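You operate a simulated robot arm through the tools that you are given. There is no shell and no other tool. Be economical: measure what you need, move in short steps, check, and stop when the job is done.

The job below is to be done with a simulated two-armed robot. You get a single attempt, and the scene is never put back.

Task
Put the bench mould that says "56" from the mould bench top on the purple-edged board. Take the black cap and leave it in the blue handled crate. Take the orange flat bar on the sand in sand tray nine and put it away on the knock-out bench top. Take the thin blue rail casting on the sand in sand tray seven and put it away on the brick rest of the checking bench. Fetch the cream filter and set it in the black square tray. Take the brown cap and leave it on the sand in sand tray two. Take the dark grey cone mould and put it on the grey plate in sand tray six. Pick up the dark grey block mould with one hand, pass it to the other hand and put it on the sand in sand tray five. Put the orange numbered ingot on the grey tile on the sand in the end sand tray. Set the yellow damper slider to OPEN. Fetch the thick yellow rail casting and set it on the brick table top. Any order will do. Set down upright: bench mould, thin blue rail casting, dark grey cone mould, dark grey block mould, thick yellow rail casting. The yellow damper slider goes toward x +1.0, y +0.0, z +0.0 (a direction in the base frame), to its stop.

Only the result counts: the job must be done as asked and must still hold three seconds after the hand-in. Knocking over, shifting, dropping, spilling or breaking anything else fails it. Lids that push on must go on centred and level and be pressed home; caps that screw on are set level and turned clockwise until they are tight.

Robot
Two 6-joint arms with two-finger parallel grippers on one trunk, on a base that drives. Base frame: it is fixed to the floor where the robot stands at the start and does not move with it; the origin is under the middle of the robot, x ahead of it, y to its left, z up. Readings come in mm, degrees, newtons and seconds.
The left shoulder is at the start at [60, 187, 1147], the right one opposite. Places, roughly: bench mould [500, 250, 1000]; black cap (8x8x5 cm) [-2100, -800, 700]; black square tray (13x13x4 cm) [-7600, 1600, 800]; blue handled crate (30x23x13 cm) [-2000, 3000, 1000]; brick rest of the checking bench [-6900, -4400, 800]; brick table top [-2100, 3400, 900]; brown cap (8x8x5 cm) [-5200, -800, 700]; cream filter (5x5x2 cm) [-3700, -1000, 700]; dark grey block mould (9x9x24 cm) [-6200, 1300, 700]; dark grey cone mould (9x9x24 cm) [-6200, 1100, 700]; grey plate in sand tray six (16x16 cm) [-3920, -880, 720]; grey tile [-7000, -1000, 750]; knock-out bench top [-5100, -4600, 800]; orange flat bar (7x4x3 cm) [-2200, -900, 700]; orange numbered ingot [-7750, 1250, 250]; purple-edged board (26x15x2 cm) [500, -2900, 800]; sand in sand tray five [-4700, -900, 700]; sand in sand tray two [-6200, -900, 700]; thick yellow rail casting (4x6x7 cm) [-1800, 1900, 900]; thin blue rail casting (4x6x7 cm) [-3200, -800, 700]; yellow damper slider [-4500, 2500, 900]. Payload 1.57 kg a hand.
The TCP of each hand is the grasp point between the finger pads, 30 mm short of the fingertips. In the tool frame z runs along the fingers and y along their closing line. Largest opening 110 mm; finger width 24, thickness 12; the body of the gripper, 48 by 112 mm, starts 78 mm behind the TCP.
Orientation is that of the tool frame in the base frame, as [roll, pitch, yaw] about the fixed x, y, z axes, in that order (R = Rz(yaw) Ry(pitch) Rx(roll)). With the fingers straight down and closing along the base's y, the tool's x points along the base's -x, its y along +y and its z along -z.

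Tools
- The arms move only by the tool arm_command. It takes "left_increments", "right_increments" or both (then of equal length, played together; a hand with none holds still); each is a list of rows, each a list of 3 entries, a list of its own where there are three numbers: the shift along the base's x, y, z in mm, then the turn, a rotation vector about the base's x, y, z in degrees, then the gripper command, from -1 (fully open) to 1 (shut), values between in proportion. In form: [[[dx, dy, dz], [wx, wy, wz], fingers], ...]. A call has 1 to 12 rows; each row shifts and turns the commanded pose from where the row before left it. Rows are played at 5 a second. More than 50 mm and 8.6 degrees between two rows, or a gripper value outside its range, and nothing of the call is played. A pose out of reach is approached as far as the arm can. The call stops where the force on the tool passes 40 N (or 10 N more than at its start, if that is more) or the arm is blocked; 0.2 s more then pass. Each finger travels about 153 mm/s and halts on what it meets, pressing with about 28 N; the grip force reading is that of the motor and also rises with nothing between the fingers. The clock runs only during rows and for 0.2 s after the last one: add rows that do not move to give the fingers time. It gives the time, the measured TCP pose, the force on the tool (base axes), the opening and the grip force at its end, in the units of the frame above (readings bear some noise), with the torque about the TCP (base axes, N m) and any sound that the robot's microphone picked up.
- Cameras (640 x 400 px; columns grow to the right, rows downward): "scene" is now at [-2.3, 29, 1674.3]; the picture's right is [0.46, -0.89, 0.00], its down [-0.77, -0.40, -0.49] and it looks along [0.44, 0.23, -0.87] (base axes); focal length 254 px, centre (320, 200). "left" rides on the left gripper at [70, -16, -141] in its tool frame; the picture's right is [0.23, 0.97, 0.00], its down [-0.86, 0.20, -0.48] and it looks along [-0.47, 0.11, 0.88] (tool axes); focal length 222 px, centre (320, 200). "right" rides on the right gripper at [70, 16, -141] in its tool frame; the picture's right is [-0.23, 0.97, 0.00], its down [-0.86, -0.20, -0.48] and it looks along [-0.47, -0.11, 0.88] (tool axes); focal length 222 px, centre (320, 200). There is no depth. A picture from a camera that has moved, and an enlarged one, comes with that camera's place and axes in the base frame and with its lens.
- get_image(camera): a new picture of that camera. The clock stands still meanwhile.
- slide_trunk(by): slides the trunk up (or, below 0, down) by that many mm; the arms and the scene camera ride with it, the base frame stays. It gives what a move gives, with no picture.
- drive_base(legs): drives the robot by 1 to 6 legs, each [ahead, left, turn to the left] in mm, mm and degrees, along the robot's own axes; the way and the turn of a leg run together, so that a leg with both is an arc; at most 1500 mm and 180 degrees a leg. The arms and the cameras ride along, it lands a little off, and it stops where it bumps. It gives what a move gives.
- turn_head(pan, tilt): turns the head with the scene camera to pan (to the left, within 86 degrees either way) and tilt (down, from -29 to 69), counted from straight ahead of the robot. It gives what a move gives.
- inspect(camera, box): a new picture of the part [left, top, right, bottom] of that camera's present view, enlarged. The clock stands still meanwhile.
- close_job(): hands the job in; it is judged then, once.

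Work in short steps. Places have to be worked out from the pictures, the camera data and where the tool is seen: move nearer, look again, correct. Check each grasp and each placing, and mend what went wrong. You have 546 turns and 334 pictures in all, those below and enlarged ones among them. Open the grippers and draw the arms clear of the work before you hand the job in, unless the task says otherwise; then end with one line.

The tools are called after "Call:" as name(argument=value, ...) on one line, values as JSON. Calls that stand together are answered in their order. arm_command: Moves the arms, as the interface text tells. Its arguments: {"type":"object","properties":{"left_increments":{"type":"array","items":{"type":"array"}},"right_increments":{"type":"array","items":{"type":"array"}}},"required":[]} The other tools are called the same way: slide_trunk (by) slides the trunk up or down; drive_base (legs) drives the base; turn_head (pan, tilt) turns the head that bears the scene camera; get_image (camera) takes a picture; inspect (camera, box) takes an enlarged picture of a part of a camera's view; close_job () hands the job in.

At the start:

```text
time_s: 0.0
left_position: [267.7, 409.5, 1107.5]
left_ee_rot: [-180.0, -0.1, -180.0]
left_ft_force: [0.4, -0.2, 0.4]
left_wrist_torque: [-0.03, 0.04, -0.01]
left_opening: 109.9
left_grasp_force: 0.0
right_position: [280.2, 31.9, 1136.5]
right_ee_rot: [-180.0, 0.0, -180.0]
right_ft_force: [-0.7, 0.6, -0.2]
right_wrist_torque: [-0.01, -0.02, -0.01]
right_opening: 110.2
right_grasp_force: 0.1
trunk travel left (down, up): [-775.0, 215.0]
robot x, y, heading: [1.2, 1.7, -0.1]
head pan, tilt: [27.3, 60.4]
```

scene: 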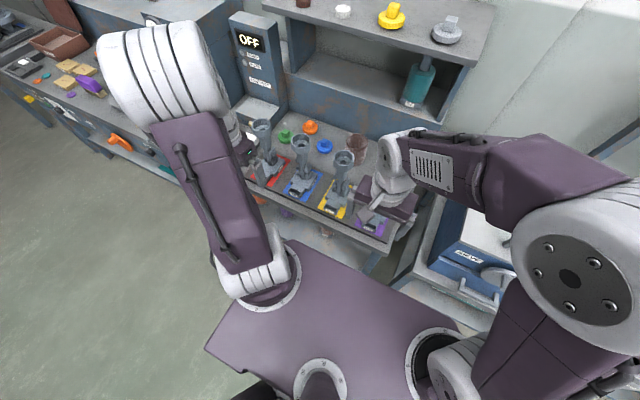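
right: 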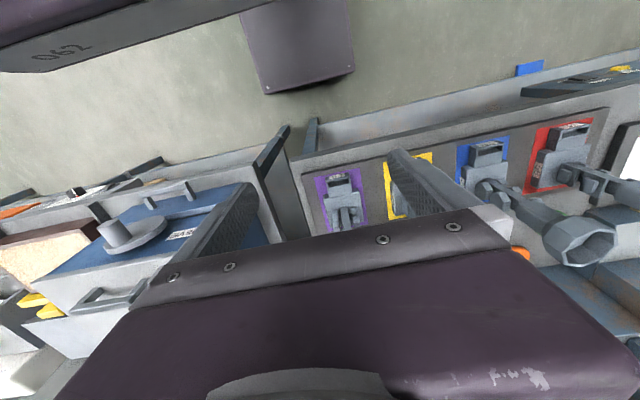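
left: 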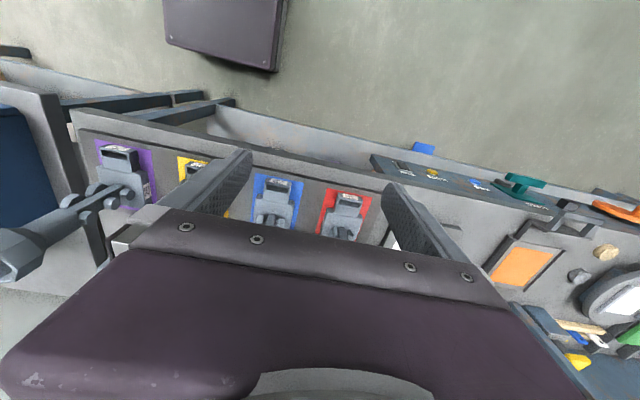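

I begin by zooming in on the mould bench to read the labels on the bench moulds.

Call:
inspect(camera="scene", box=[220, 100, 420, 250])

Call:
inspect(camera="left", box=[60, 120, 420, 260])

Call:
inspect(camera="right", box=[290, 100, 640, 260])

```text
2.67 times, centred on (320, 175) of scene
camera zoom: at [-2.3, 29.0, 1674.3], right [0.46, -0.89, 0.0], down [-0.77, -0.4, -0.49], along [0.44, 0.23, -0.87], focal length 678 px, centre (320, 267)
```

zoom: 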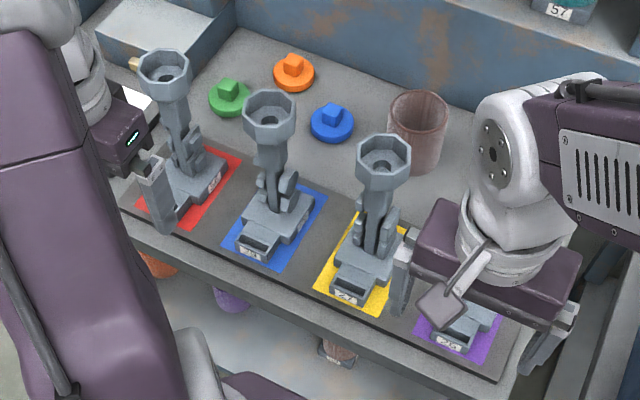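

```text
1.78 times, centred on (240, 190) of left
camera zoom: at [197.7, 392.7, 1247.8], right [-0.23, 0.97, 0.0], down [0.86, 0.2, 0.48], along [0.47, 0.11, -0.88], focal length 395 px, centre (462, 218)
```

zoom: 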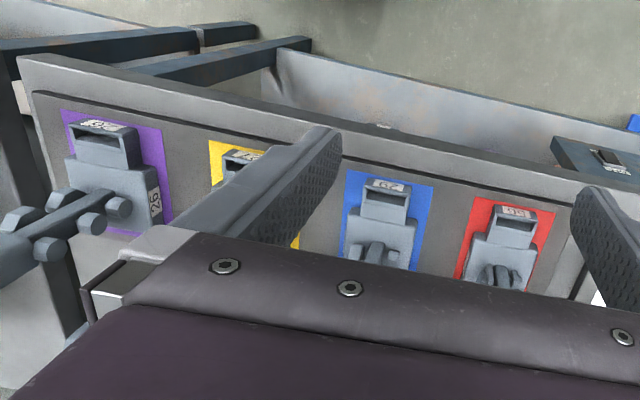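

```text
1.83 times, centred on (465, 180) of right
camera zoom: at [209.7, 48.4, 1275.7], right [0.23, 0.97, 0.0], down [0.86, -0.2, 0.48], along [0.47, -0.11, -0.88], focal length 406 px, centre (55, 237)
```

zoom: 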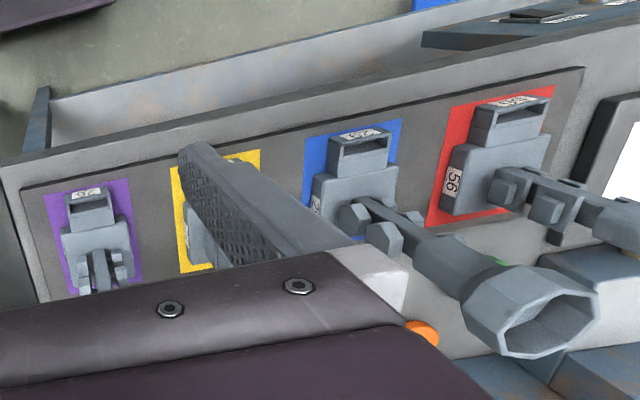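

The red-marked mould seems to read "56" on its side, and the purple one "26" or the like. I zoom closer to be sure.

Call:
inspect(camera="right", box=[520, 140, 600, 220])

Call:
inspect(camera="left", box=[90, 140, 170, 250])

Call:
inspect(camera="scene", box=[260, 140, 400, 240])

```text
5.00 times, centred on (560, 180) of right
camera zoom: at [209.7, 48.4, 1275.7], right [0.23, 0.97, 0.0], down [0.86, -0.2, 0.48], along [0.47, -0.11, -0.88], focal length 1111 px, centre (-880, 300)
```

zoom: 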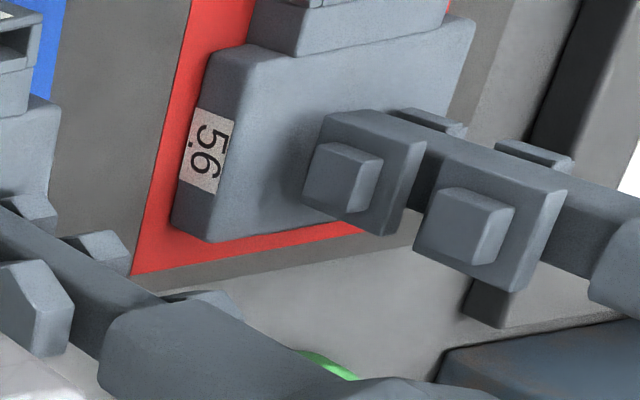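

```text
3.64 times, centred on (130, 195) of left
camera zoom: at [197.7, 392.7, 1247.8], right [-0.23, 0.97, 0.0], down [0.86, 0.2, 0.48], along [0.47, 0.11, -0.88], focal length 808 px, centre (1011, 218)
```

zoom: 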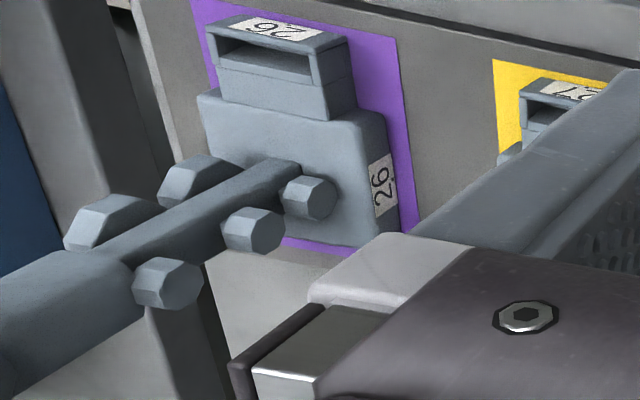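

```text
4.00 times, centred on (330, 190) of scene
camera zoom: at [-2.3, 29.0, 1674.3], right [0.46, -0.89, 0.0], down [-0.77, -0.4, -0.49], along [0.44, 0.23, -0.87], focal length 1017 px, centre (280, 240)
```

zoom: 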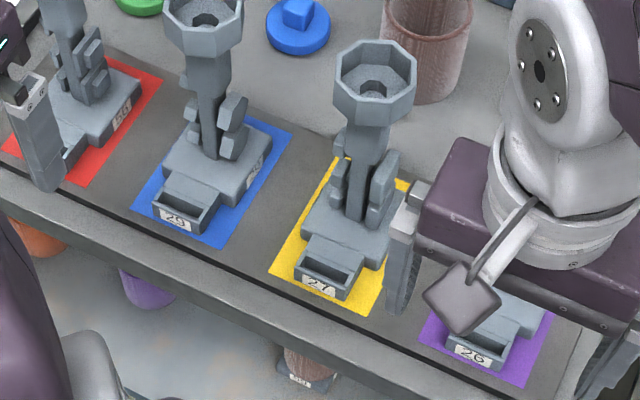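

The red-marked mould at about (500, 520) is "56"; its top is near z 1030. I point the head towards it for a better fix on its funnel and post.

Call:
turn_head(pan=40, tilt=45)

Call:
get_image(camera="scene")

```text
time_s: 0.8
left_position: [267.6, 408.6, 1106.7]
left_ee_rot: [-180.0, 0.1, -180.0]
left_ft_force: [-0.6, 0.4, -0.1]
left_wrist_torque: [-0.01, -0.01, -0.04]
left_opening: 110.2
left_grasp_force: 0.0
right_position: [278.8, 30.6, 1135.8]
right_ee_rot: [-180.0, 0.1, -179.9]
right_ft_force: [0.2, -0.2, -0.1]
right_wrist_torque: [0.02, -0.01, 0.03]
right_opening: 109.7
right_grasp_force: 0.1
trunk travel left (down, up): [-775.0, 215.0]
robot x, y, heading: [2.2, 2.3, 0.0]
head pan, tilt: [40.0, 45.0]
```

```text
324 pictures are left
camera scene: at [1.2, 50.8, 1694.2], right [0.64, -0.77, 0.0], down [-0.54, -0.45, -0.71], along [0.54, 0.45, -0.71], focal length 254 px, centre (320, 200)
```

scene: 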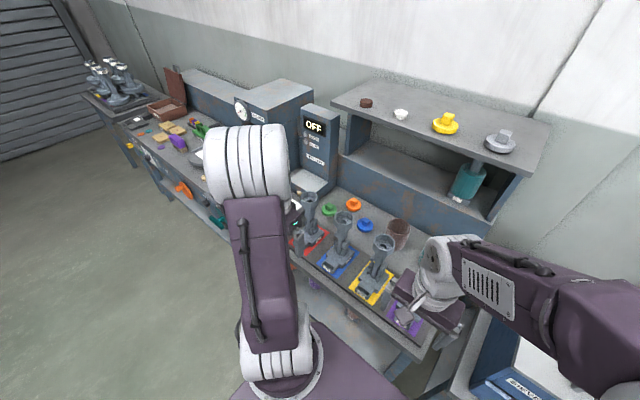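

Target mould funnel about (500, 520, 1030). I drive the base left 110 mm so the left hand lines up with it, then look with the left camera.

Call:
drive_base(legs=[[0, 110, 0]])

Call:
arm_command(left_increments=[[[0, 0, 40], [0, 0, 0], -1], [[0, 0, 40], [0, 0, 0], -1], [[40, 0, 0], [0, 0, 0], -1], [[40, 0, 0], [0, 0, 0], -1]])

Call:
get_image(camera="left")

Call:
get_image(camera="scene")

```text
time_s: 2.0
left_position: [268.6, 517.3, 1108.0]
left_ee_rot: [179.9, -0.1, -180.0]
left_ft_force: [0.1, -0.6, 0.6]
left_wrist_torque: [0.01, 0.0, -0.03]
left_opening: 110.3
left_grasp_force: 0.2
right_position: [279.1, 139.0, 1135.9]
right_ee_rot: [179.8, -0.1, 180.0]
right_ft_force: [0.4, -0.1, 0.5]
right_wrist_torque: [0.0, -0.02, 0.0]
right_opening: 110.1
right_grasp_force: 0.0
trunk travel left (down, up): [-775.0, 215.0]
robot x, y, heading: [1.4, 108.8, -0.0]
head pan, tilt: [40.0, 45.0]
```

```text
time_s: 3.0
left_position: [350.9, 518.3, 1185.8]
left_ee_rot: [-180.0, -0.1, 179.9]
left_ft_force: [-0.5, -0.4, -0.9]
left_wrist_torque: [0.07, 0.0, 0.01]
left_opening: 110.0
left_grasp_force: 0.1
right_position: [280.9, 141.4, 1135.7]
right_ee_rot: [-180.0, 0.0, -180.0]
right_ft_force: [-0.1, -0.4, 0.8]
right_wrist_torque: [0.02, 0.0, 0.01]
right_opening: 110.4
right_grasp_force: 0.2
trunk travel left (down, up): [-775.0, 215.0]
robot x, y, heading: [0.7, 107.7, -0.1]
head pan, tilt: [40.0, 45.0]
```

```text
323 pictures are left
camera left: at [281.1, 502.2, 1326.9], right [-0.23, 0.97, 0.0], down [0.86, 0.2, 0.48], along [0.46, 0.11, -0.88], focal length 222 px, centre (320, 200)
```

left: 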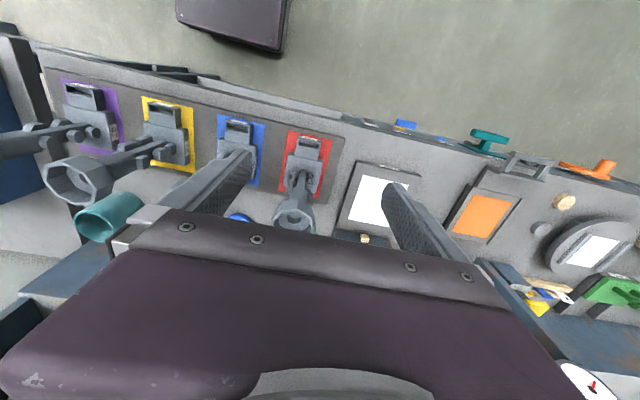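

```text
322 pictures are left
camera scene: at [4.1, 160.6, 1694.3], right [0.64, -0.77, 0.0], down [-0.54, -0.45, -0.71], along [0.54, 0.45, -0.71], focal length 254 px, centre (320, 200)
```

scene: 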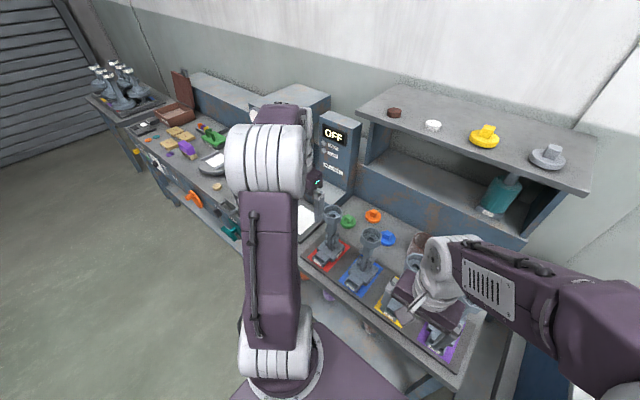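

The funnel is around (470, 505, 1040). I zoom in on it to see its shape and the size of the rim.

Call:
inspect(camera="left", box=[250, 120, 350, 240])

Call:
inspect(camera="scene", box=[290, 180, 410, 300])

```text
3.33 times, centred on (300, 180) of left
camera zoom: at [281.1, 502.2, 1326.9], right [-0.23, 0.97, 0.0], down [0.86, 0.2, 0.48], along [0.46, 0.11, -0.88], focal length 740 px, centre (387, 267)
```

zoom: 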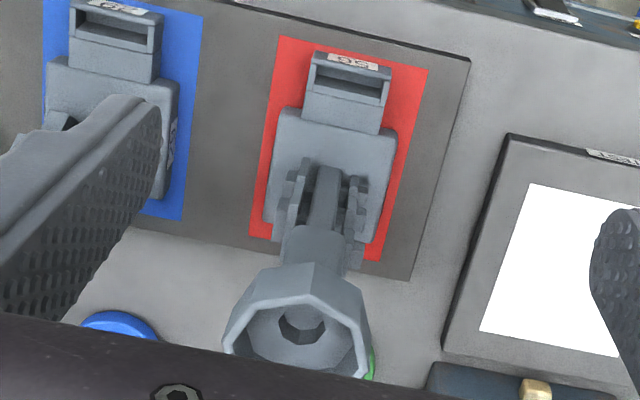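

```text
3.33 times, centred on (350, 240) of scene
camera zoom: at [4.1, 160.6, 1694.3], right [0.64, -0.77, 0.0], down [-0.54, -0.45, -0.71], along [0.54, 0.45, -0.71], focal length 848 px, centre (220, 67)
```

zoom: 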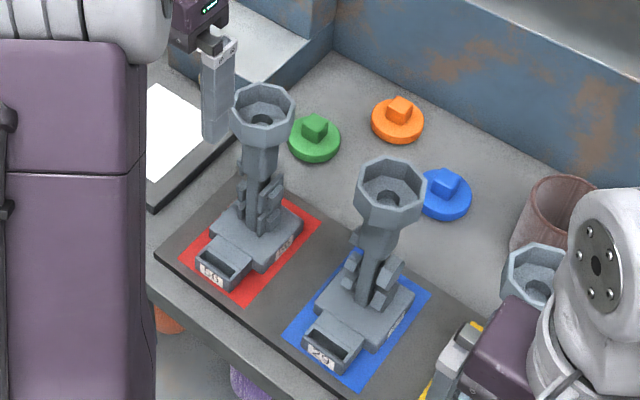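

Triangulation puts the funnel rim centre at (490, 507, 1021), about 70 mm across. I move nearer and look again to learn how the octagon's flats lie.

Call:
arm_command(left_increments=[[[40, -5, 0], [0, 0, 0], -1], [[40, -5, 0], [0, 0, 0], -1], [[20, 0, 0], [0, 0, 0], -1]])

Call:
inspect(camera="left", box=[240, 120, 400, 220])

```text
time_s: 3.8
left_position: [449.0, 509.7, 1187.4]
left_ee_rot: [180.0, 0.0, 180.0]
left_ft_force: [-0.3, 0.5, -0.3]
left_wrist_torque: [-0.04, -0.02, -0.02]
left_opening: 110.0
left_grasp_force: 0.1
right_position: [278.4, 140.9, 1136.2]
right_ee_rot: [179.9, 0.0, 180.0]
right_ft_force: [-0.2, 0.1, -0.3]
right_wrist_torque: [-0.01, -0.02, 0.03]
right_opening: 109.9
right_grasp_force: 0.2
trunk travel left (down, up): [-775.0, 215.0]
robot x, y, heading: [1.5, 110.6, 0.0]
head pan, tilt: [40.0, 45.0]
```

```text
4.00 times, centred on (320, 170) of left
camera zoom: at [378.6, 492.6, 1327.3], right [-0.23, 0.97, 0.0], down [0.85, 0.2, 0.48], along [0.47, 0.11, -0.88], focal length 888 px, centre (320, 320)
```

zoom: 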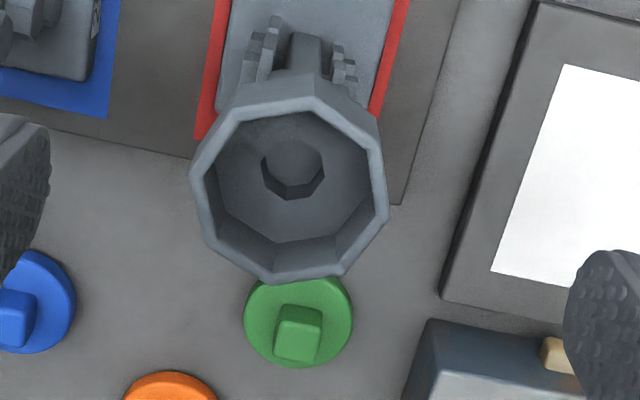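

The octagon has vertices on the x/y axes, so flats sit at 22.5°. I yaw the gripper 22.5°, centre it at (491, 508) and descend around the rim.

Call:
arm_command(left_increments=[[[20, 0, 0], [0, 0, 7.5], -1], [[22, -1, 0], [0, 0, 7.5], -1], [[0, 0, 0], [0, 0, 7.5], -1], [[0, 0, -40], [0, 0, 0], -1], [[0, 0, 0], [0, 0, 0], -1]])

Call:
get_image(camera="left")

Call:
get_image(camera="scene")

```text
time_s: 5.0
left_position: [490.5, 506.6, 1146.5]
left_ee_rot: [180.0, 0.1, -157.5]
left_ft_force: [-0.1, -0.6, -1.3]
left_wrist_torque: [0.01, -0.02, 0.0]
left_opening: 110.0
left_grasp_force: 0.1
right_position: [280.0, 140.9, 1135.5]
right_ee_rot: [179.9, 0.0, -180.0]
right_ft_force: [-0.4, -0.1, 0.3]
right_wrist_torque: [-0.01, 0.01, 0.02]
right_opening: 110.0
right_grasp_force: 0.1
trunk travel left (down, up): [-775.0, 215.0]
robot x, y, heading: [-0.7, 110.1, -0.2]
head pan, tilt: [40.0, 45.0]
```

```text
318 pictures are left
camera left: at [431.8, 465.3, 1287.7], right [-0.58, 0.81, 0.0], down [0.71, 0.51, 0.48], along [0.39, 0.28, -0.88], focal length 222 px, centre (320, 200)
```

left: 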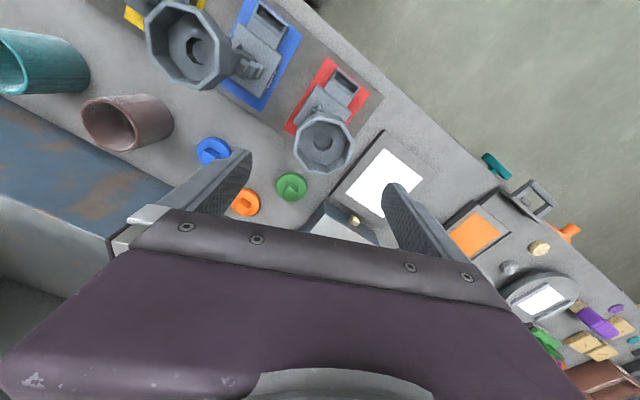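

```text
317 pictures are left
camera scene: at [1.8, 160.9, 1694.3], right [0.64, -0.77, 0.0], down [-0.54, -0.45, -0.71], along [0.54, 0.45, -0.71], focal length 254 px, centre (320, 200)
```

scene: 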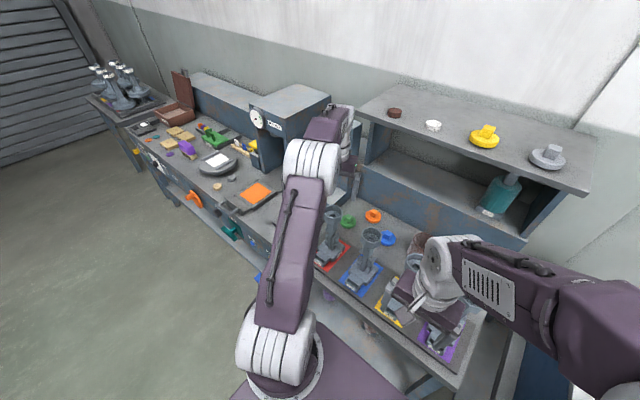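

Rim centre confirmed at about (488, 508). I descend to TCP z ≈ 1008 and close.

Call:
arm_command(left_increments=[[[-2, 1, -48], [0, 0, 0], -1], [[0, 0, -45], [0, 0, 0], -1], [[0, 0, -43], [0, 0, 0], -1], [[0, 0, 0], [0, 0, 0], -1]])

Call:
get_image(camera="left")

```text
time_s: 6.0
left_position: [486.9, 508.3, 1010.2]
left_ee_rot: [179.9, 0.0, -157.5]
left_ft_force: [-0.1, 0.3, -0.2]
left_wrist_torque: [-0.01, -0.01, 0.01]
left_opening: 110.0
left_grasp_force: 0.0
right_position: [280.3, 141.4, 1136.6]
right_ee_rot: [180.0, 0.0, 180.0]
right_ft_force: [-0.8, -0.2, -0.3]
right_wrist_torque: [0.02, 0.0, -0.03]
right_opening: 110.0
right_grasp_force: 0.1
trunk travel left (down, up): [-775.0, 215.0]
robot x, y, heading: [-1.0, 111.9, -0.0]
head pan, tilt: [40.0, 45.0]
```

```text
316 pictures are left
camera left: at [428.3, 466.4, 1151.6], right [-0.58, 0.81, 0.0], down [0.71, 0.51, 0.48], along [0.39, 0.28, -0.88], focal length 222 px, centre (320, 200)
```

left: 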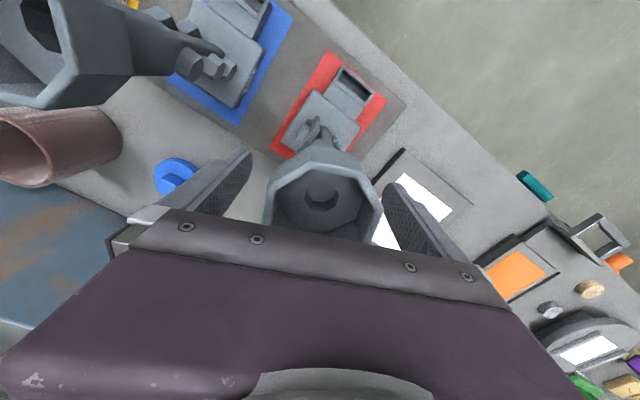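

The funnel lies well between the fingers. I close, then lift it slightly to test the grasp.

Call:
arm_command(left_increments=[[[0, 0, 0], [0, 0, 0], 1], [[0, 0, 0], [0, 0, 0], 1], [[0, 0, 0], [0, 0, 0], 1], [[0, 0, 10], [0, 0, 0], 1], [[0, 0, 20], [0, 0, 0], 1], [[0, 0, 0], [0, 0, 0], 1]])

Call:
get_image(camera="left")

```text
time_s: 7.4
left_position: [488.7, 508.7, 1040.9]
left_ee_rot: [-179.9, -0.2, -157.6]
left_ft_force: [0.6, 0.6, -5.1]
left_wrist_torque: [-0.01, -0.05, -0.01]
left_opening: 62.6
left_grasp_force: 28.2
right_position: [280.1, 142.8, 1135.1]
right_ee_rot: [180.0, -0.2, -180.0]
right_ft_force: [-0.7, 1.2, -0.1]
right_wrist_torque: [0.03, 0.04, -0.02]
right_opening: 110.1
right_grasp_force: 0.0
trunk travel left (down, up): [-775.0, 215.0]
robot x, y, heading: [0.3, 113.8, -0.1]
head pan, tilt: [40.0, 45.0]
```

```text
315 pictures are left
camera left: at [429.6, 467.0, 1181.7], right [-0.58, 0.81, 0.0], down [0.71, 0.51, 0.48], along [0.39, 0.28, -0.88], focal length 222 px, centre (320, 200)
```

left: 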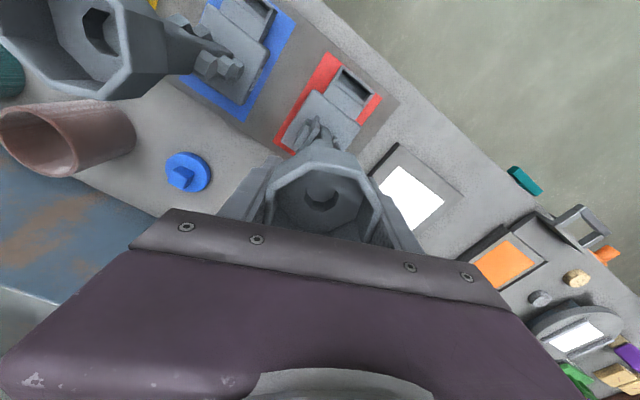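

The mould is held (about 0.5 kg). I raise it, draw it back over the front, and look round to the right before driving.

Call:
arm_command(left_increments=[[[0, 0, 40], [0, 0, 0], 1], [[0, 0, 40], [0, 0, 0], 1], [[0, 0, 20], [0, 0, 0], 1], [[-40, 0, 0], [0, 0, 0], 1], [[-50, 0, 0], [0, 0, 0], 1], [[-50, 0, 0], [0, 0, 0], 1], [[-50, 0, 0], [0, 0, 0], 1], [[-20, 0, 0], [0, 0, 0], 1]])

Call:
turn_head(pan=-70, tilt=25)

Call:
get_image(camera="scene")

Call:
turn_head(pan=0, tilt=40)

Call:
get_image(camera="scene")

```text
time_s: 9.2
left_position: [276.9, 508.9, 1140.2]
left_ee_rot: [-180.0, -0.1, -157.6]
left_ft_force: [-0.8, 0.3, -4.1]
left_wrist_torque: [0.04, -0.06, 0.01]
left_opening: 62.4
left_grasp_force: 27.9
right_position: [279.9, 141.6, 1135.4]
right_ee_rot: [179.9, 0.0, -180.0]
right_ft_force: [-0.4, -0.6, 0.9]
right_wrist_torque: [-0.01, -0.06, 0.0]
right_opening: 110.1
right_grasp_force: 0.0
trunk travel left (down, up): [-775.0, 215.0]
robot x, y, heading: [-0.0, 107.6, 0.1]
head pan, tilt: [40.0, 45.0]
```

```text
time_s: 11.1
left_position: [278.4, 510.0, 1140.5]
left_ee_rot: [-179.9, 0.0, -157.5]
left_ft_force: [-0.7, -0.2, -4.4]
left_wrist_torque: [0.01, -0.07, 0.0]
left_opening: 62.6
left_grasp_force: 27.5
right_position: [280.3, 142.3, 1135.2]
right_ee_rot: [180.0, 0.0, 179.9]
right_ft_force: [-0.2, 0.1, 0.0]
right_wrist_torque: [0.04, 0.03, -0.01]
right_opening: 110.2
right_grasp_force: 0.2
trunk travel left (down, up): [-775.0, 215.0]
robot x, y, heading: [1.7, 111.2, 0.2]
head pan, tilt: [-70.0, 25.0]
```

```text
314 pictures are left
camera scene: at [-29.0, 22.7, 1724.9], right [-0.94, -0.34, 0.0], down [-0.14, 0.4, -0.91], along [0.31, -0.85, -0.42], focal length 254 px, centre (320, 200)
```

scene: 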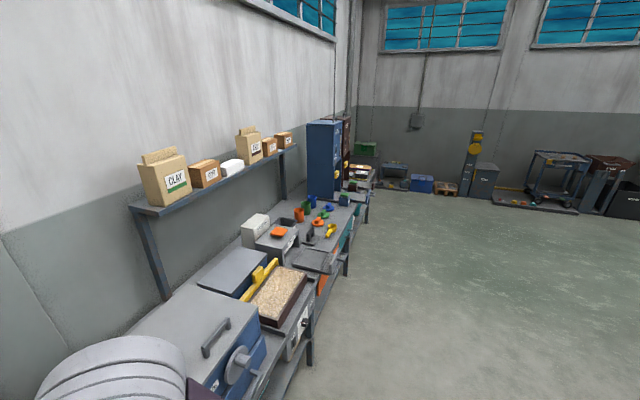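

```text
time_s: 12.5
left_position: [278.4, 509.0, 1140.6]
left_ee_rot: [-179.9, -0.1, -157.7]
left_ft_force: [0.4, 0.2, -4.7]
left_wrist_torque: [0.02, -0.07, 0.04]
left_opening: 62.4
left_grasp_force: 27.6
right_position: [278.4, 140.9, 1135.0]
right_ee_rot: [-180.0, -0.1, 180.0]
right_ft_force: [-0.1, 0.2, 0.2]
right_wrist_torque: [-0.01, -0.02, -0.03]
right_opening: 110.0
right_grasp_force: 0.0
trunk travel left (down, up): [-775.0, 215.0]
robot x, y, heading: [-3.6, 104.7, 0.1]
head pan, tilt: [0.0, 40.0]
```

```text
313 pictures are left
camera scene: at [24.4, 109.0, 1701.5], right [0.0, -1.0, 0.0], down [-0.64, 0.0, -0.77], along [0.77, 0.0, -0.64], focal length 254 px, centre (320, 200)
```

scene: 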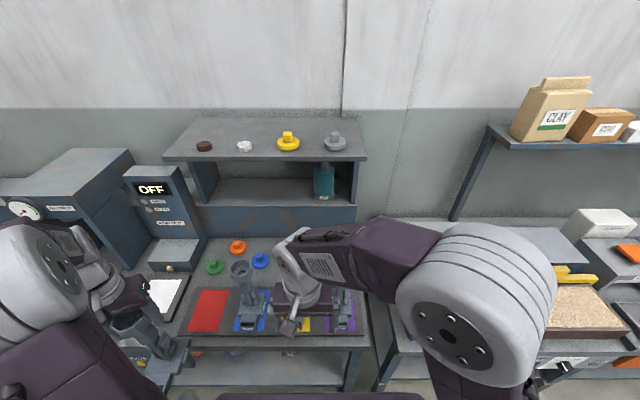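

The way along the bench fronts is clear floor. I back off 150 mm and drive right about 3000 mm, then look.

Call:
drive_base(legs=[[-150, 0, 0], [0, -1500, 0], [0, -1500, 0]])

Call:
get_image(camera="scene")

```text
time_s: 27.8
left_position: [95.7, -2478.1, 1139.0]
left_ee_rot: [-180.0, 0.0, -158.5]
left_ft_force: [-0.4, -0.4, -5.1]
left_wrist_torque: [0.0, -0.05, 0.01]
left_opening: 62.3
left_grasp_force: 27.8
right_position: [90.4, -2845.4, 1135.5]
right_ee_rot: [179.9, 0.0, 179.0]
right_ft_force: [-0.3, -0.2, -0.1]
right_wrist_torque: [0.03, 0.05, 0.01]
right_opening: 109.9
right_grasp_force: 0.2
trunk travel left (down, up): [-775.0, 215.0]
robot x, y, heading: [-189.5, -2868.2, -1.0]
head pan, tilt: [0.0, 40.0]
```

```text
312 pictures are left
camera scene: at [-165.3, -2873.1, 1701.5], right [-0.02, -1.0, 0.0], down [-0.64, 0.01, -0.77], along [0.77, -0.01, -0.64], focal length 254 px, centre (320, 200)
```

scene: 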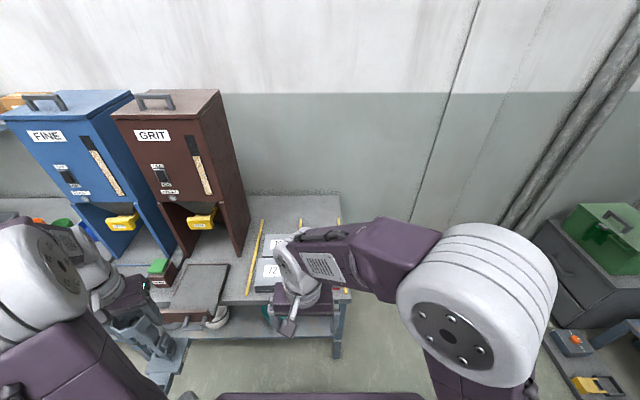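

The area is partly hidden by the right hand; I look with the right camera and shift the head's view.

Call:
get_image(camera="right")

Call:
get_image(camera="left")

```text
311 pictures are left
camera right: at [21.1, -2827.0, 1275.6], right [0.24, 0.97, 0.0], down [0.85, -0.21, 0.48], along [0.46, -0.12, -0.88], focal length 222 px, centre (320, 200)
```

right: 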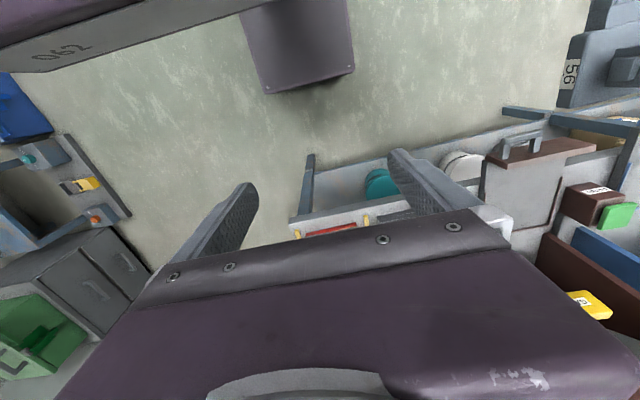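

```text
310 pictures are left
camera left: at [36.0, -2518.0, 1281.0], right [-0.57, 0.82, 0.0], down [0.72, 0.5, 0.48], along [0.39, 0.27, -0.88], focal length 222 px, centre (320, 200)
```

left: 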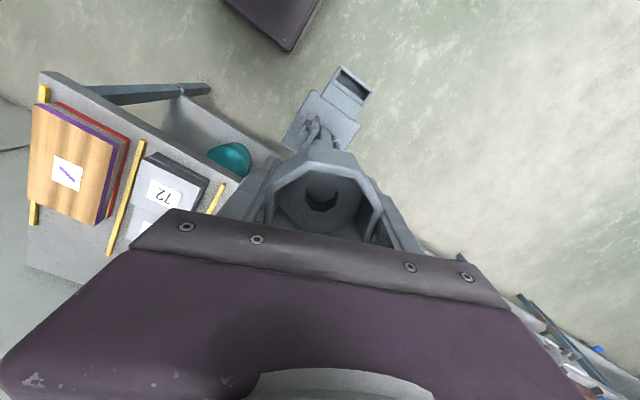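

The purple-edged wooden board is at about (499, -2866, ~830), stacked on a red-edged one. I drive so the left hand lines up with it.

Call:
drive_base(legs=[[0, -340, 1], [130, 0, 0]])

Call:
get_image(camera="left")

Call:
get_image(camera="scene")

```text
time_s: 30.9
left_position: [216.0, -2815.8, 1141.4]
left_ee_rot: [180.0, 0.0, -157.8]
left_ft_force: [0.3, -0.6, -5.1]
left_wrist_torque: [0.03, -0.03, 0.01]
left_opening: 62.3
left_grasp_force: 28.5
right_position: [215.5, -3183.8, 1135.8]
right_ee_rot: [180.0, 0.1, 179.8]
right_ft_force: [-0.1, 0.0, 0.0]
right_wrist_torque: [0.03, -0.01, 0.02]
right_opening: 110.1
right_grasp_force: 0.1
trunk travel left (down, up): [-775.0, 215.0]
robot x, y, heading: [-62.4, -3216.2, -0.1]
head pan, tilt: [0.0, 40.0]
```

```text
309 pictures are left
camera left: at [156.6, -2856.7, 1281.7], right [-0.58, 0.82, 0.0], down [0.72, 0.51, 0.48], along [0.39, 0.28, -0.88], focal length 222 px, centre (320, 200)
```

left: 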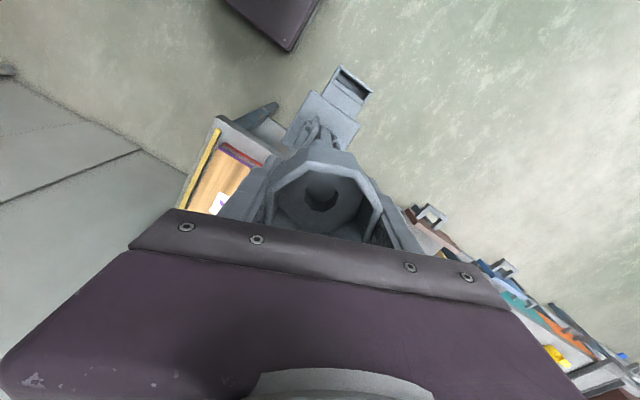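

```text
308 pictures are left
camera scene: at [-41.1, -3214.5, 1701.6], right [-0.01, -1.0, 0.0], down [-0.64, 0.0, -0.77], along [0.77, 0.0, -0.64], focal length 254 px, centre (320, 200)
```

scene: 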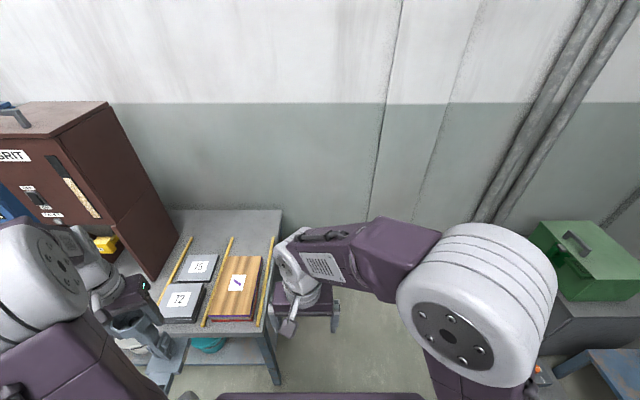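

Board centre about (517, -2893), top z ≈ 803. I drive ahead 65 mm and carry the mould over the board's middle.

Call:
drive_base(legs=[[65, 0, 0]])

Call:
arm_command(left_increments=[[[40, -10, 0], [0, 0, 0], 1], [[45, -15, 0], [0, 0, 0], 1], [[45, -15, 0], [0, 0, 0], 1], [[45, -15, 0], [0, 0, 0], 1], [[40, -15, 0], [0, 0, 0], 1], [[30, -7, 0], [0, 0, 0], 1], [[0, 0, 0], [0, 0, 0], 1]])

Call:
get_image(camera="left")

Call:
turn_head(pan=25, tilt=45)

Call:
get_image(camera="scene")

```text
time_s: 31.9
left_position: [274.7, -2814.6, 1142.4]
left_ee_rot: [-179.9, 0.2, -157.8]
left_ft_force: [-0.8, -0.1, -4.8]
left_wrist_torque: [0.01, -0.07, 0.01]
left_opening: 62.7
left_grasp_force: 28.2
right_position: [275.8, -3182.9, 1136.9]
right_ee_rot: [-180.0, 0.2, 179.8]
right_ft_force: [0.4, 0.5, 0.2]
right_wrist_torque: [0.02, -0.03, -0.01]
right_opening: 110.1
right_grasp_force: 0.1
trunk travel left (down, up): [-775.0, 215.0]
robot x, y, heading: [1.7, -3214.8, -0.0]
head pan, tilt: [0.0, 40.0]
```

```text
time_s: 33.5
left_position: [525.0, -2893.6, 1140.7]
left_ee_rot: [-180.0, -0.1, -157.8]
left_ft_force: [0.2, -0.8, -5.8]
left_wrist_torque: [0.0, -0.02, -0.03]
left_opening: 62.5
left_grasp_force: 27.6
right_position: [280.2, -3181.0, 1135.5]
right_ee_rot: [180.0, -0.1, 179.8]
right_ft_force: [0.8, -0.4, -0.3]
right_wrist_torque: [0.01, 0.0, 0.04]
right_opening: 110.0
right_grasp_force: 0.1
trunk travel left (down, up): [-775.0, 215.0]
robot x, y, heading: [-2.0, -3215.5, -0.4]
head pan, tilt: [0.0, 40.0]
```

```text
307 pictures are left
camera left: at [466.7, -2934.1, 1281.1], right [-0.58, 0.82, 0.0], down [0.72, 0.51, 0.48], along [0.39, 0.28, -0.88], focal length 222 px, centre (320, 200)
```

left: 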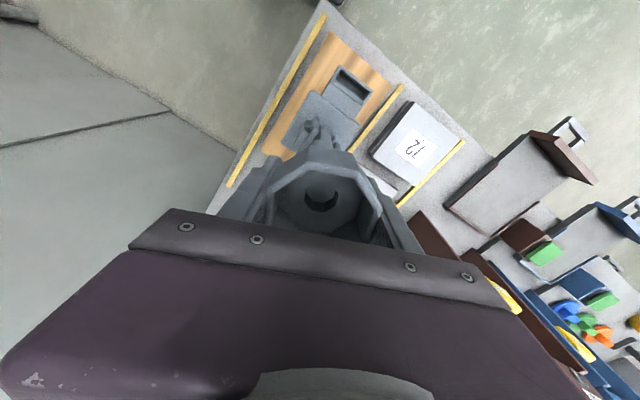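

```text
time_s: 34.4
left_position: [526.5, -2893.6, 1139.6]
left_ee_rot: [-180.0, 0.0, -157.8]
left_ft_force: [0.4, 0.8, -3.5]
left_wrist_torque: [0.02, -0.06, 0.0]
left_opening: 62.3
left_grasp_force: 28.0
right_position: [280.8, -3183.5, 1136.3]
right_ee_rot: [-180.0, 0.0, 179.8]
right_ft_force: [-0.6, 0.0, -0.2]
right_wrist_torque: [0.02, 0.0, 0.0]
right_opening: 109.9
right_grasp_force: 0.0
trunk travel left (down, up): [-775.0, 215.0]
robot x, y, heading: [-0.6, -3214.3, -0.3]
head pan, tilt: [25.0, 45.0]
```

```text
306 pictures are left
camera scene: at [15.2, -3180.1, 1694.3], right [0.42, -0.91, 0.0], down [-0.64, -0.3, -0.71], along [0.64, 0.3, -0.71], focal length 254 px, centre (320, 200)
```

scene: 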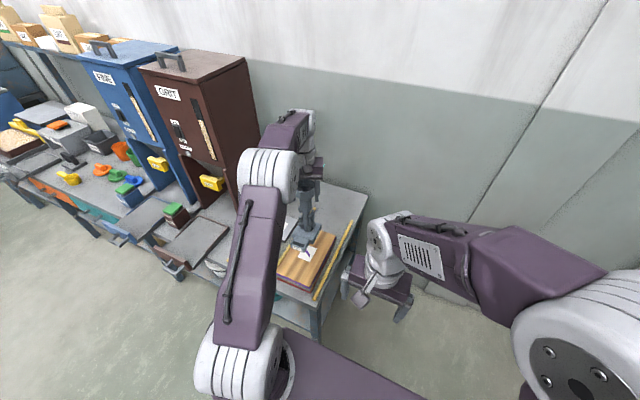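

The mould is over the board. I lower it most of the way and look again before contact.

Call:
arm_command(left_increments=[[[0, 0, -40], [0, 0, 0], 1], [[0, 0, -30], [0, 0, 0], 1], [[0, 0, -15], [0, 0, 0], 1], [[0, 0, 0], [0, 0, 0], 1]])

Call:
get_image(camera="left")

Call:
inspect(camera="scene", box=[250, 150, 370, 310])

```text
time_s: 35.4
left_position: [525.1, -2891.2, 1054.1]
left_ee_rot: [-180.0, -0.1, -157.8]
left_ft_force: [0.6, 0.9, -3.8]
left_wrist_torque: [0.02, 0.0, 0.02]
left_opening: 62.2
left_grasp_force: 27.9
right_position: [281.3, -3182.3, 1134.3]
right_ee_rot: [-179.9, 0.0, 179.8]
right_ft_force: [0.4, 0.4, 0.5]
right_wrist_torque: [0.03, -0.01, -0.01]
right_opening: 110.0
right_grasp_force: 0.1
trunk travel left (down, up): [-775.0, 215.0]
robot x, y, heading: [1.9, -3211.0, -0.4]
head pan, tilt: [25.0, 45.0]
```

```text
305 pictures are left
camera left: at [467.6, -2933.4, 1195.6], right [-0.58, 0.82, 0.0], down [0.72, 0.51, 0.48], along [0.39, 0.28, -0.88], focal length 222 px, centre (320, 200)
```

left: 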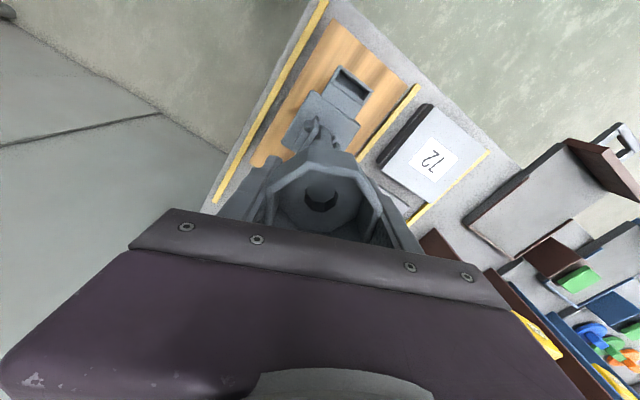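

```text
2.50 times, centred on (310, 230) of scene
camera zoom: at [14.8, -3179.9, 1694.3], right [0.42, -0.91, 0.0], down [-0.64, -0.3, -0.71], along [0.64, 0.3, -0.71], focal length 636 px, centre (345, 125)
```

zoom: 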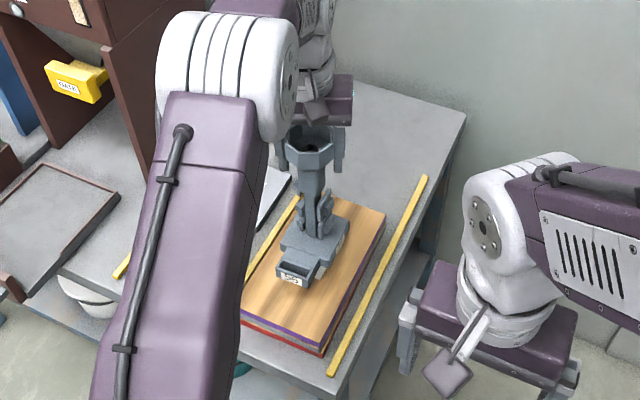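

The mould sits roughly central over the board. I shift slightly and lower in small steps until it touches.

Call:
arm_command(left_increments=[[[-4, -4, -6], [0, 0, 0], 1], [[0, 0, -5], [0, 0, 0], 1], [[0, 0, -4], [0, 0, 0], 1], [[0, 0, -4], [0, 0, 0], 1], [[0, 0, 0], [0, 0, 0], 1]])

```text
time_s: 36.6
left_position: [522.0, -2897.1, 1037.8]
left_ee_rot: [179.9, -0.1, -157.8]
left_ft_force: [-0.6, -0.1, -4.6]
left_wrist_torque: [0.04, -0.06, -0.01]
left_opening: 62.1
left_grasp_force: 27.9
right_position: [281.5, -3183.9, 1134.7]
right_ee_rot: [-180.0, 0.0, 179.8]
right_ft_force: [-0.1, -0.2, -0.5]
right_wrist_torque: [-0.01, -0.04, -0.05]
right_opening: 110.1
right_grasp_force: 0.0
trunk travel left (down, up): [-775.0, 215.0]
robot x, y, heading: [2.5, -3208.0, -0.4]
head pan, tilt: [25.0, 45.0]
```

Still hanging freely; I keep lowering.

Call:
arm_command(left_increments=[[[0, 0, -3], [0, 0, 0], 1], [[0, 0, -3], [0, 0, 0], 1], [[0, 0, 0], [0, 0, 0], 1]])

Call:
inspect(camera="scene", box=[270, 180, 350, 290])

```text
time_s: 37.4
left_position: [521.4, -2897.3, 1029.4]
left_ee_rot: [-180.0, -0.1, -157.7]
left_ft_force: [-0.4, -0.8, -5.1]
left_wrist_torque: [0.02, -0.03, 0.0]
left_opening: 62.1
left_grasp_force: 28.0
right_position: [281.8, -3181.5, 1136.2]
right_ee_rot: [-180.0, 0.1, 179.8]
right_ft_force: [-0.7, 0.3, -0.1]
right_wrist_torque: [-0.01, -0.05, 0.01]
right_opening: 110.1
right_grasp_force: 0.1
trunk travel left (down, up): [-775.0, 215.0]
robot x, y, heading: [3.0, -3211.1, -0.4]
head pan, tilt: [25.0, 45.0]
```

```text
3.64 times, centred on (310, 235) of scene
camera zoom: at [14.7, -3180.0, 1694.3], right [0.42, -0.91, 0.0], down [-0.64, -0.3, -0.71], along [0.64, 0.3, -0.71], focal length 925 px, centre (356, 73)
```

zoom: 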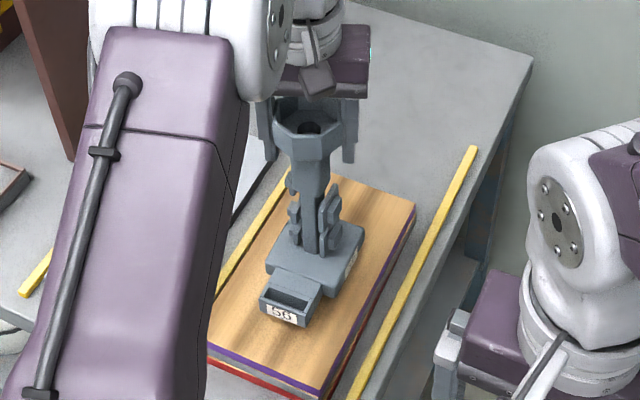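

Close to the board and centred. I keep lowering in 2 mm steps.

Call:
arm_command(left_increments=[[[0, 0, -2], [0, 0, 0], 1], [[0, 0, -2], [0, 0, 0], 1], [[0, 0, -2], [0, 0, 0], 1], [[0, 0, 0], [0, 0, 0], 1]])

```text
time_s: 38.4
left_position: [522.1, -2896.2, 1023.3]
left_ee_rot: [180.0, -0.1, -157.8]
left_ft_force: [-0.3, -0.1, -4.2]
left_wrist_torque: [-0.01, -0.04, 0.01]
left_opening: 62.1
left_grasp_force: 28.1
right_position: [280.8, -3181.7, 1136.6]
right_ee_rot: [180.0, 0.1, 179.8]
right_ft_force: [-0.2, -1.0, -0.2]
right_wrist_torque: [0.02, 0.02, 0.0]
right_opening: 109.8
right_grasp_force: 0.1
trunk travel left (down, up): [-775.0, 215.0]
robot x, y, heading: [-0.6, -3215.5, -0.1]
head pan, tilt: [25.0, 45.0]
```

No contact yet; on I go with 2 mm steps.

Call:
arm_command(left_increments=[[[0, 0, -2], [0, 0, 0], 1], [[0, 0, -2], [0, 0, 0], 1], [[0, 0, -2], [0, 0, 0], 1], [[0, 0, 0], [0, 0, 0], 1]])

```text
time_s: 39.4
left_position: [522.2, -2896.5, 1017.4]
left_ee_rot: [-180.0, -0.1, -157.8]
left_ft_force: [0.7, -0.4, -4.4]
left_wrist_torque: [0.0, -0.02, 0.0]
left_opening: 62.3
left_grasp_force: 28.2
right_position: [281.1, -3182.4, 1135.7]
right_ee_rot: [180.0, 0.0, 179.8]
right_ft_force: [0.4, 0.3, -0.1]
right_wrist_torque: [0.06, 0.03, 0.02]
right_opening: 109.9
right_grasp_force: 0.0
trunk travel left (down, up): [-775.0, 215.0]
robot x, y, heading: [3.1, -3215.4, -0.5]
head pan, tilt: [25.0, 45.0]
```

Call:
arm_command(left_increments=[[[0, 0, -2], [0, 0, 0], 1], [[0, 0, -2], [0, 0, 0], 1], [[0, 0, -2], [0, 0, 0], 1], [[0, 0, -2], [0, 0, 0], 1], [[0, 0, 0], [0, 0, 0], 1]])

Call:
inspect(camera="scene", box=[270, 180, 350, 290])

```text
time_s: 40.6
left_position: [520.7, -2895.5, 1010.0]
left_ee_rot: [-180.0, -0.2, -157.7]
left_ft_force: [-0.3, -0.7, -4.6]
left_wrist_torque: [0.02, -0.04, -0.01]
left_opening: 62.3
left_grasp_force: 28.1
right_position: [281.1, -3183.2, 1136.2]
right_ee_rot: [-180.0, 0.0, 179.8]
right_ft_force: [1.1, -0.2, 0.2]
right_wrist_torque: [-0.02, -0.02, 0.0]
right_opening: 109.8
right_grasp_force: 0.1
trunk travel left (down, up): [-775.0, 215.0]
robot x, y, heading: [0.9, -3216.4, -0.3]
head pan, tilt: [25.0, 45.0]
```

```text
3.64 times, centred on (310, 235) of scene
camera zoom: at [14.8, -3179.9, 1694.3], right [0.42, -0.91, 0.0], down [-0.64, -0.3, -0.71], along [0.64, 0.3, -0.71], focal length 925 px, centre (356, 73)
```

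zoom: 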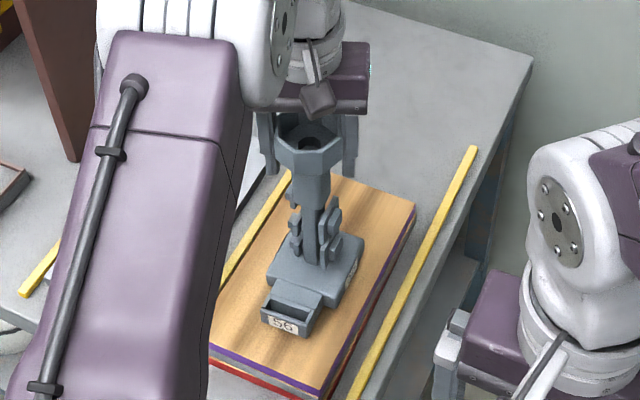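

"56" confirmed on the label. Still no contact; I go on lowering.

Call:
arm_command(left_increments=[[[0, 0, -2], [0, 0, 0], 1], [[0, 0, -2], [0, 0, 0], 1], [[0, 0, -2], [0, 0, 0], 1], [[0, 0, -2], [0, 0, 0], 1], [[0, 0, -2], [0, 0, 0], 1], [[0, 0, 0], [0, 0, 0], 1]])

```text
time_s: 42.0
left_position: [522.7, -2895.7, 1000.9]
left_ee_rot: [-180.0, 0.1, -157.8]
left_ft_force: [1.3, 1.4, 9.1]
left_wrist_torque: [0.0, 0.68, -0.12]
left_opening: 62.2
left_grasp_force: 27.8
right_position: [279.3, -3183.2, 1136.2]
right_ee_rot: [-180.0, 0.0, 179.8]
right_ft_force: [-0.1, 0.0, 0.2]
right_wrist_torque: [0.01, 0.01, 0.0]
right_opening: 109.7
right_grasp_force: 0.1
trunk travel left (down, up): [-775.0, 215.0]
robot x, y, heading: [-0.2, -3214.1, -0.2]
head pan, tilt: [25.0, 45.0]
```

Contact (+9 N). I look quickly, then release slowly and lift.

Call:
inspect(camera="scene", box=[270, 180, 350, 290])

Call:
arm_command(left_increments=[[[0, 0, 1], [0, 0, 0], 1], [[0, 0, 0], [0, 0, 0], 0], [[0, 0, 0], [0, 0, 0], -0.5], [[0, 0, 0], [0, 0, 0], -1], [[0, 0, 0], [0, 0, 0], -1]])

Call:
get_image(camera="left")

```text
3.64 times, centred on (310, 235) of scene
camera zoom: at [13.6, -3180.7, 1694.5], right [0.42, -0.91, 0.0], down [-0.64, -0.3, -0.71], along [0.64, 0.3, -0.71], focal length 925 px, centre (356, 73)
```

zoom: 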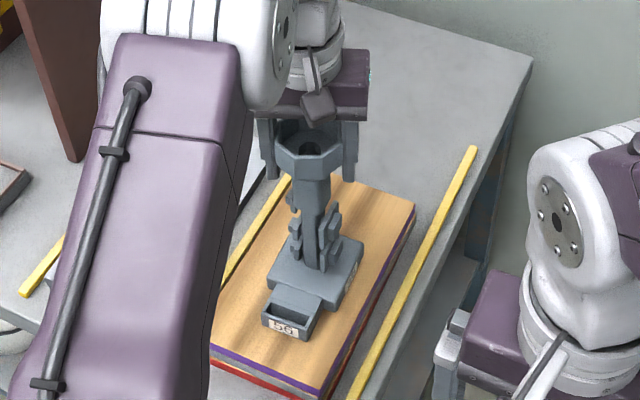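

```text
time_s: 43.2
left_position: [522.1, -2897.3, 1000.7]
left_ee_rot: [-180.0, -0.1, -157.9]
left_ft_force: [-0.1, 0.1, 0.2]
left_wrist_torque: [-0.01, 0.0, 0.01]
left_opening: 109.9
left_grasp_force: 0.1
right_position: [281.1, -3183.1, 1135.9]
right_ee_rot: [180.0, 0.2, 179.8]
right_ft_force: [0.0, -0.1, 0.1]
right_wrist_torque: [0.02, -0.04, 0.01]
right_opening: 109.6
right_grasp_force: 0.1
trunk travel left (down, up): [-775.0, 215.0]
robot x, y, heading: [1.9, -3211.9, -0.3]
head pan, tilt: [25.0, 45.0]
```

```text
300 pictures are left
camera left: at [462.7, -2938.1, 1142.4], right [-0.58, 0.82, 0.0], down [0.72, 0.51, 0.48], along [0.39, 0.28, -0.88], focal length 222 px, centre (320, 200)
```

left: 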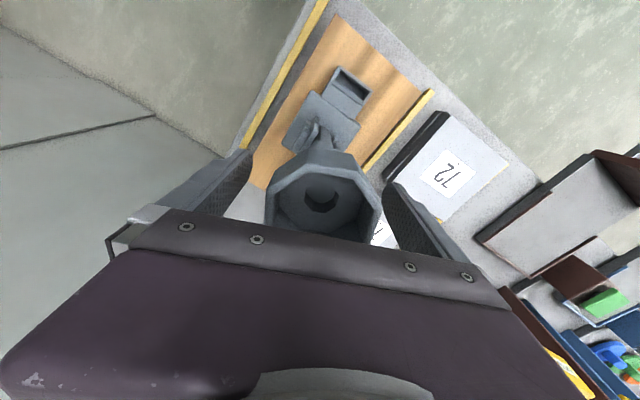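

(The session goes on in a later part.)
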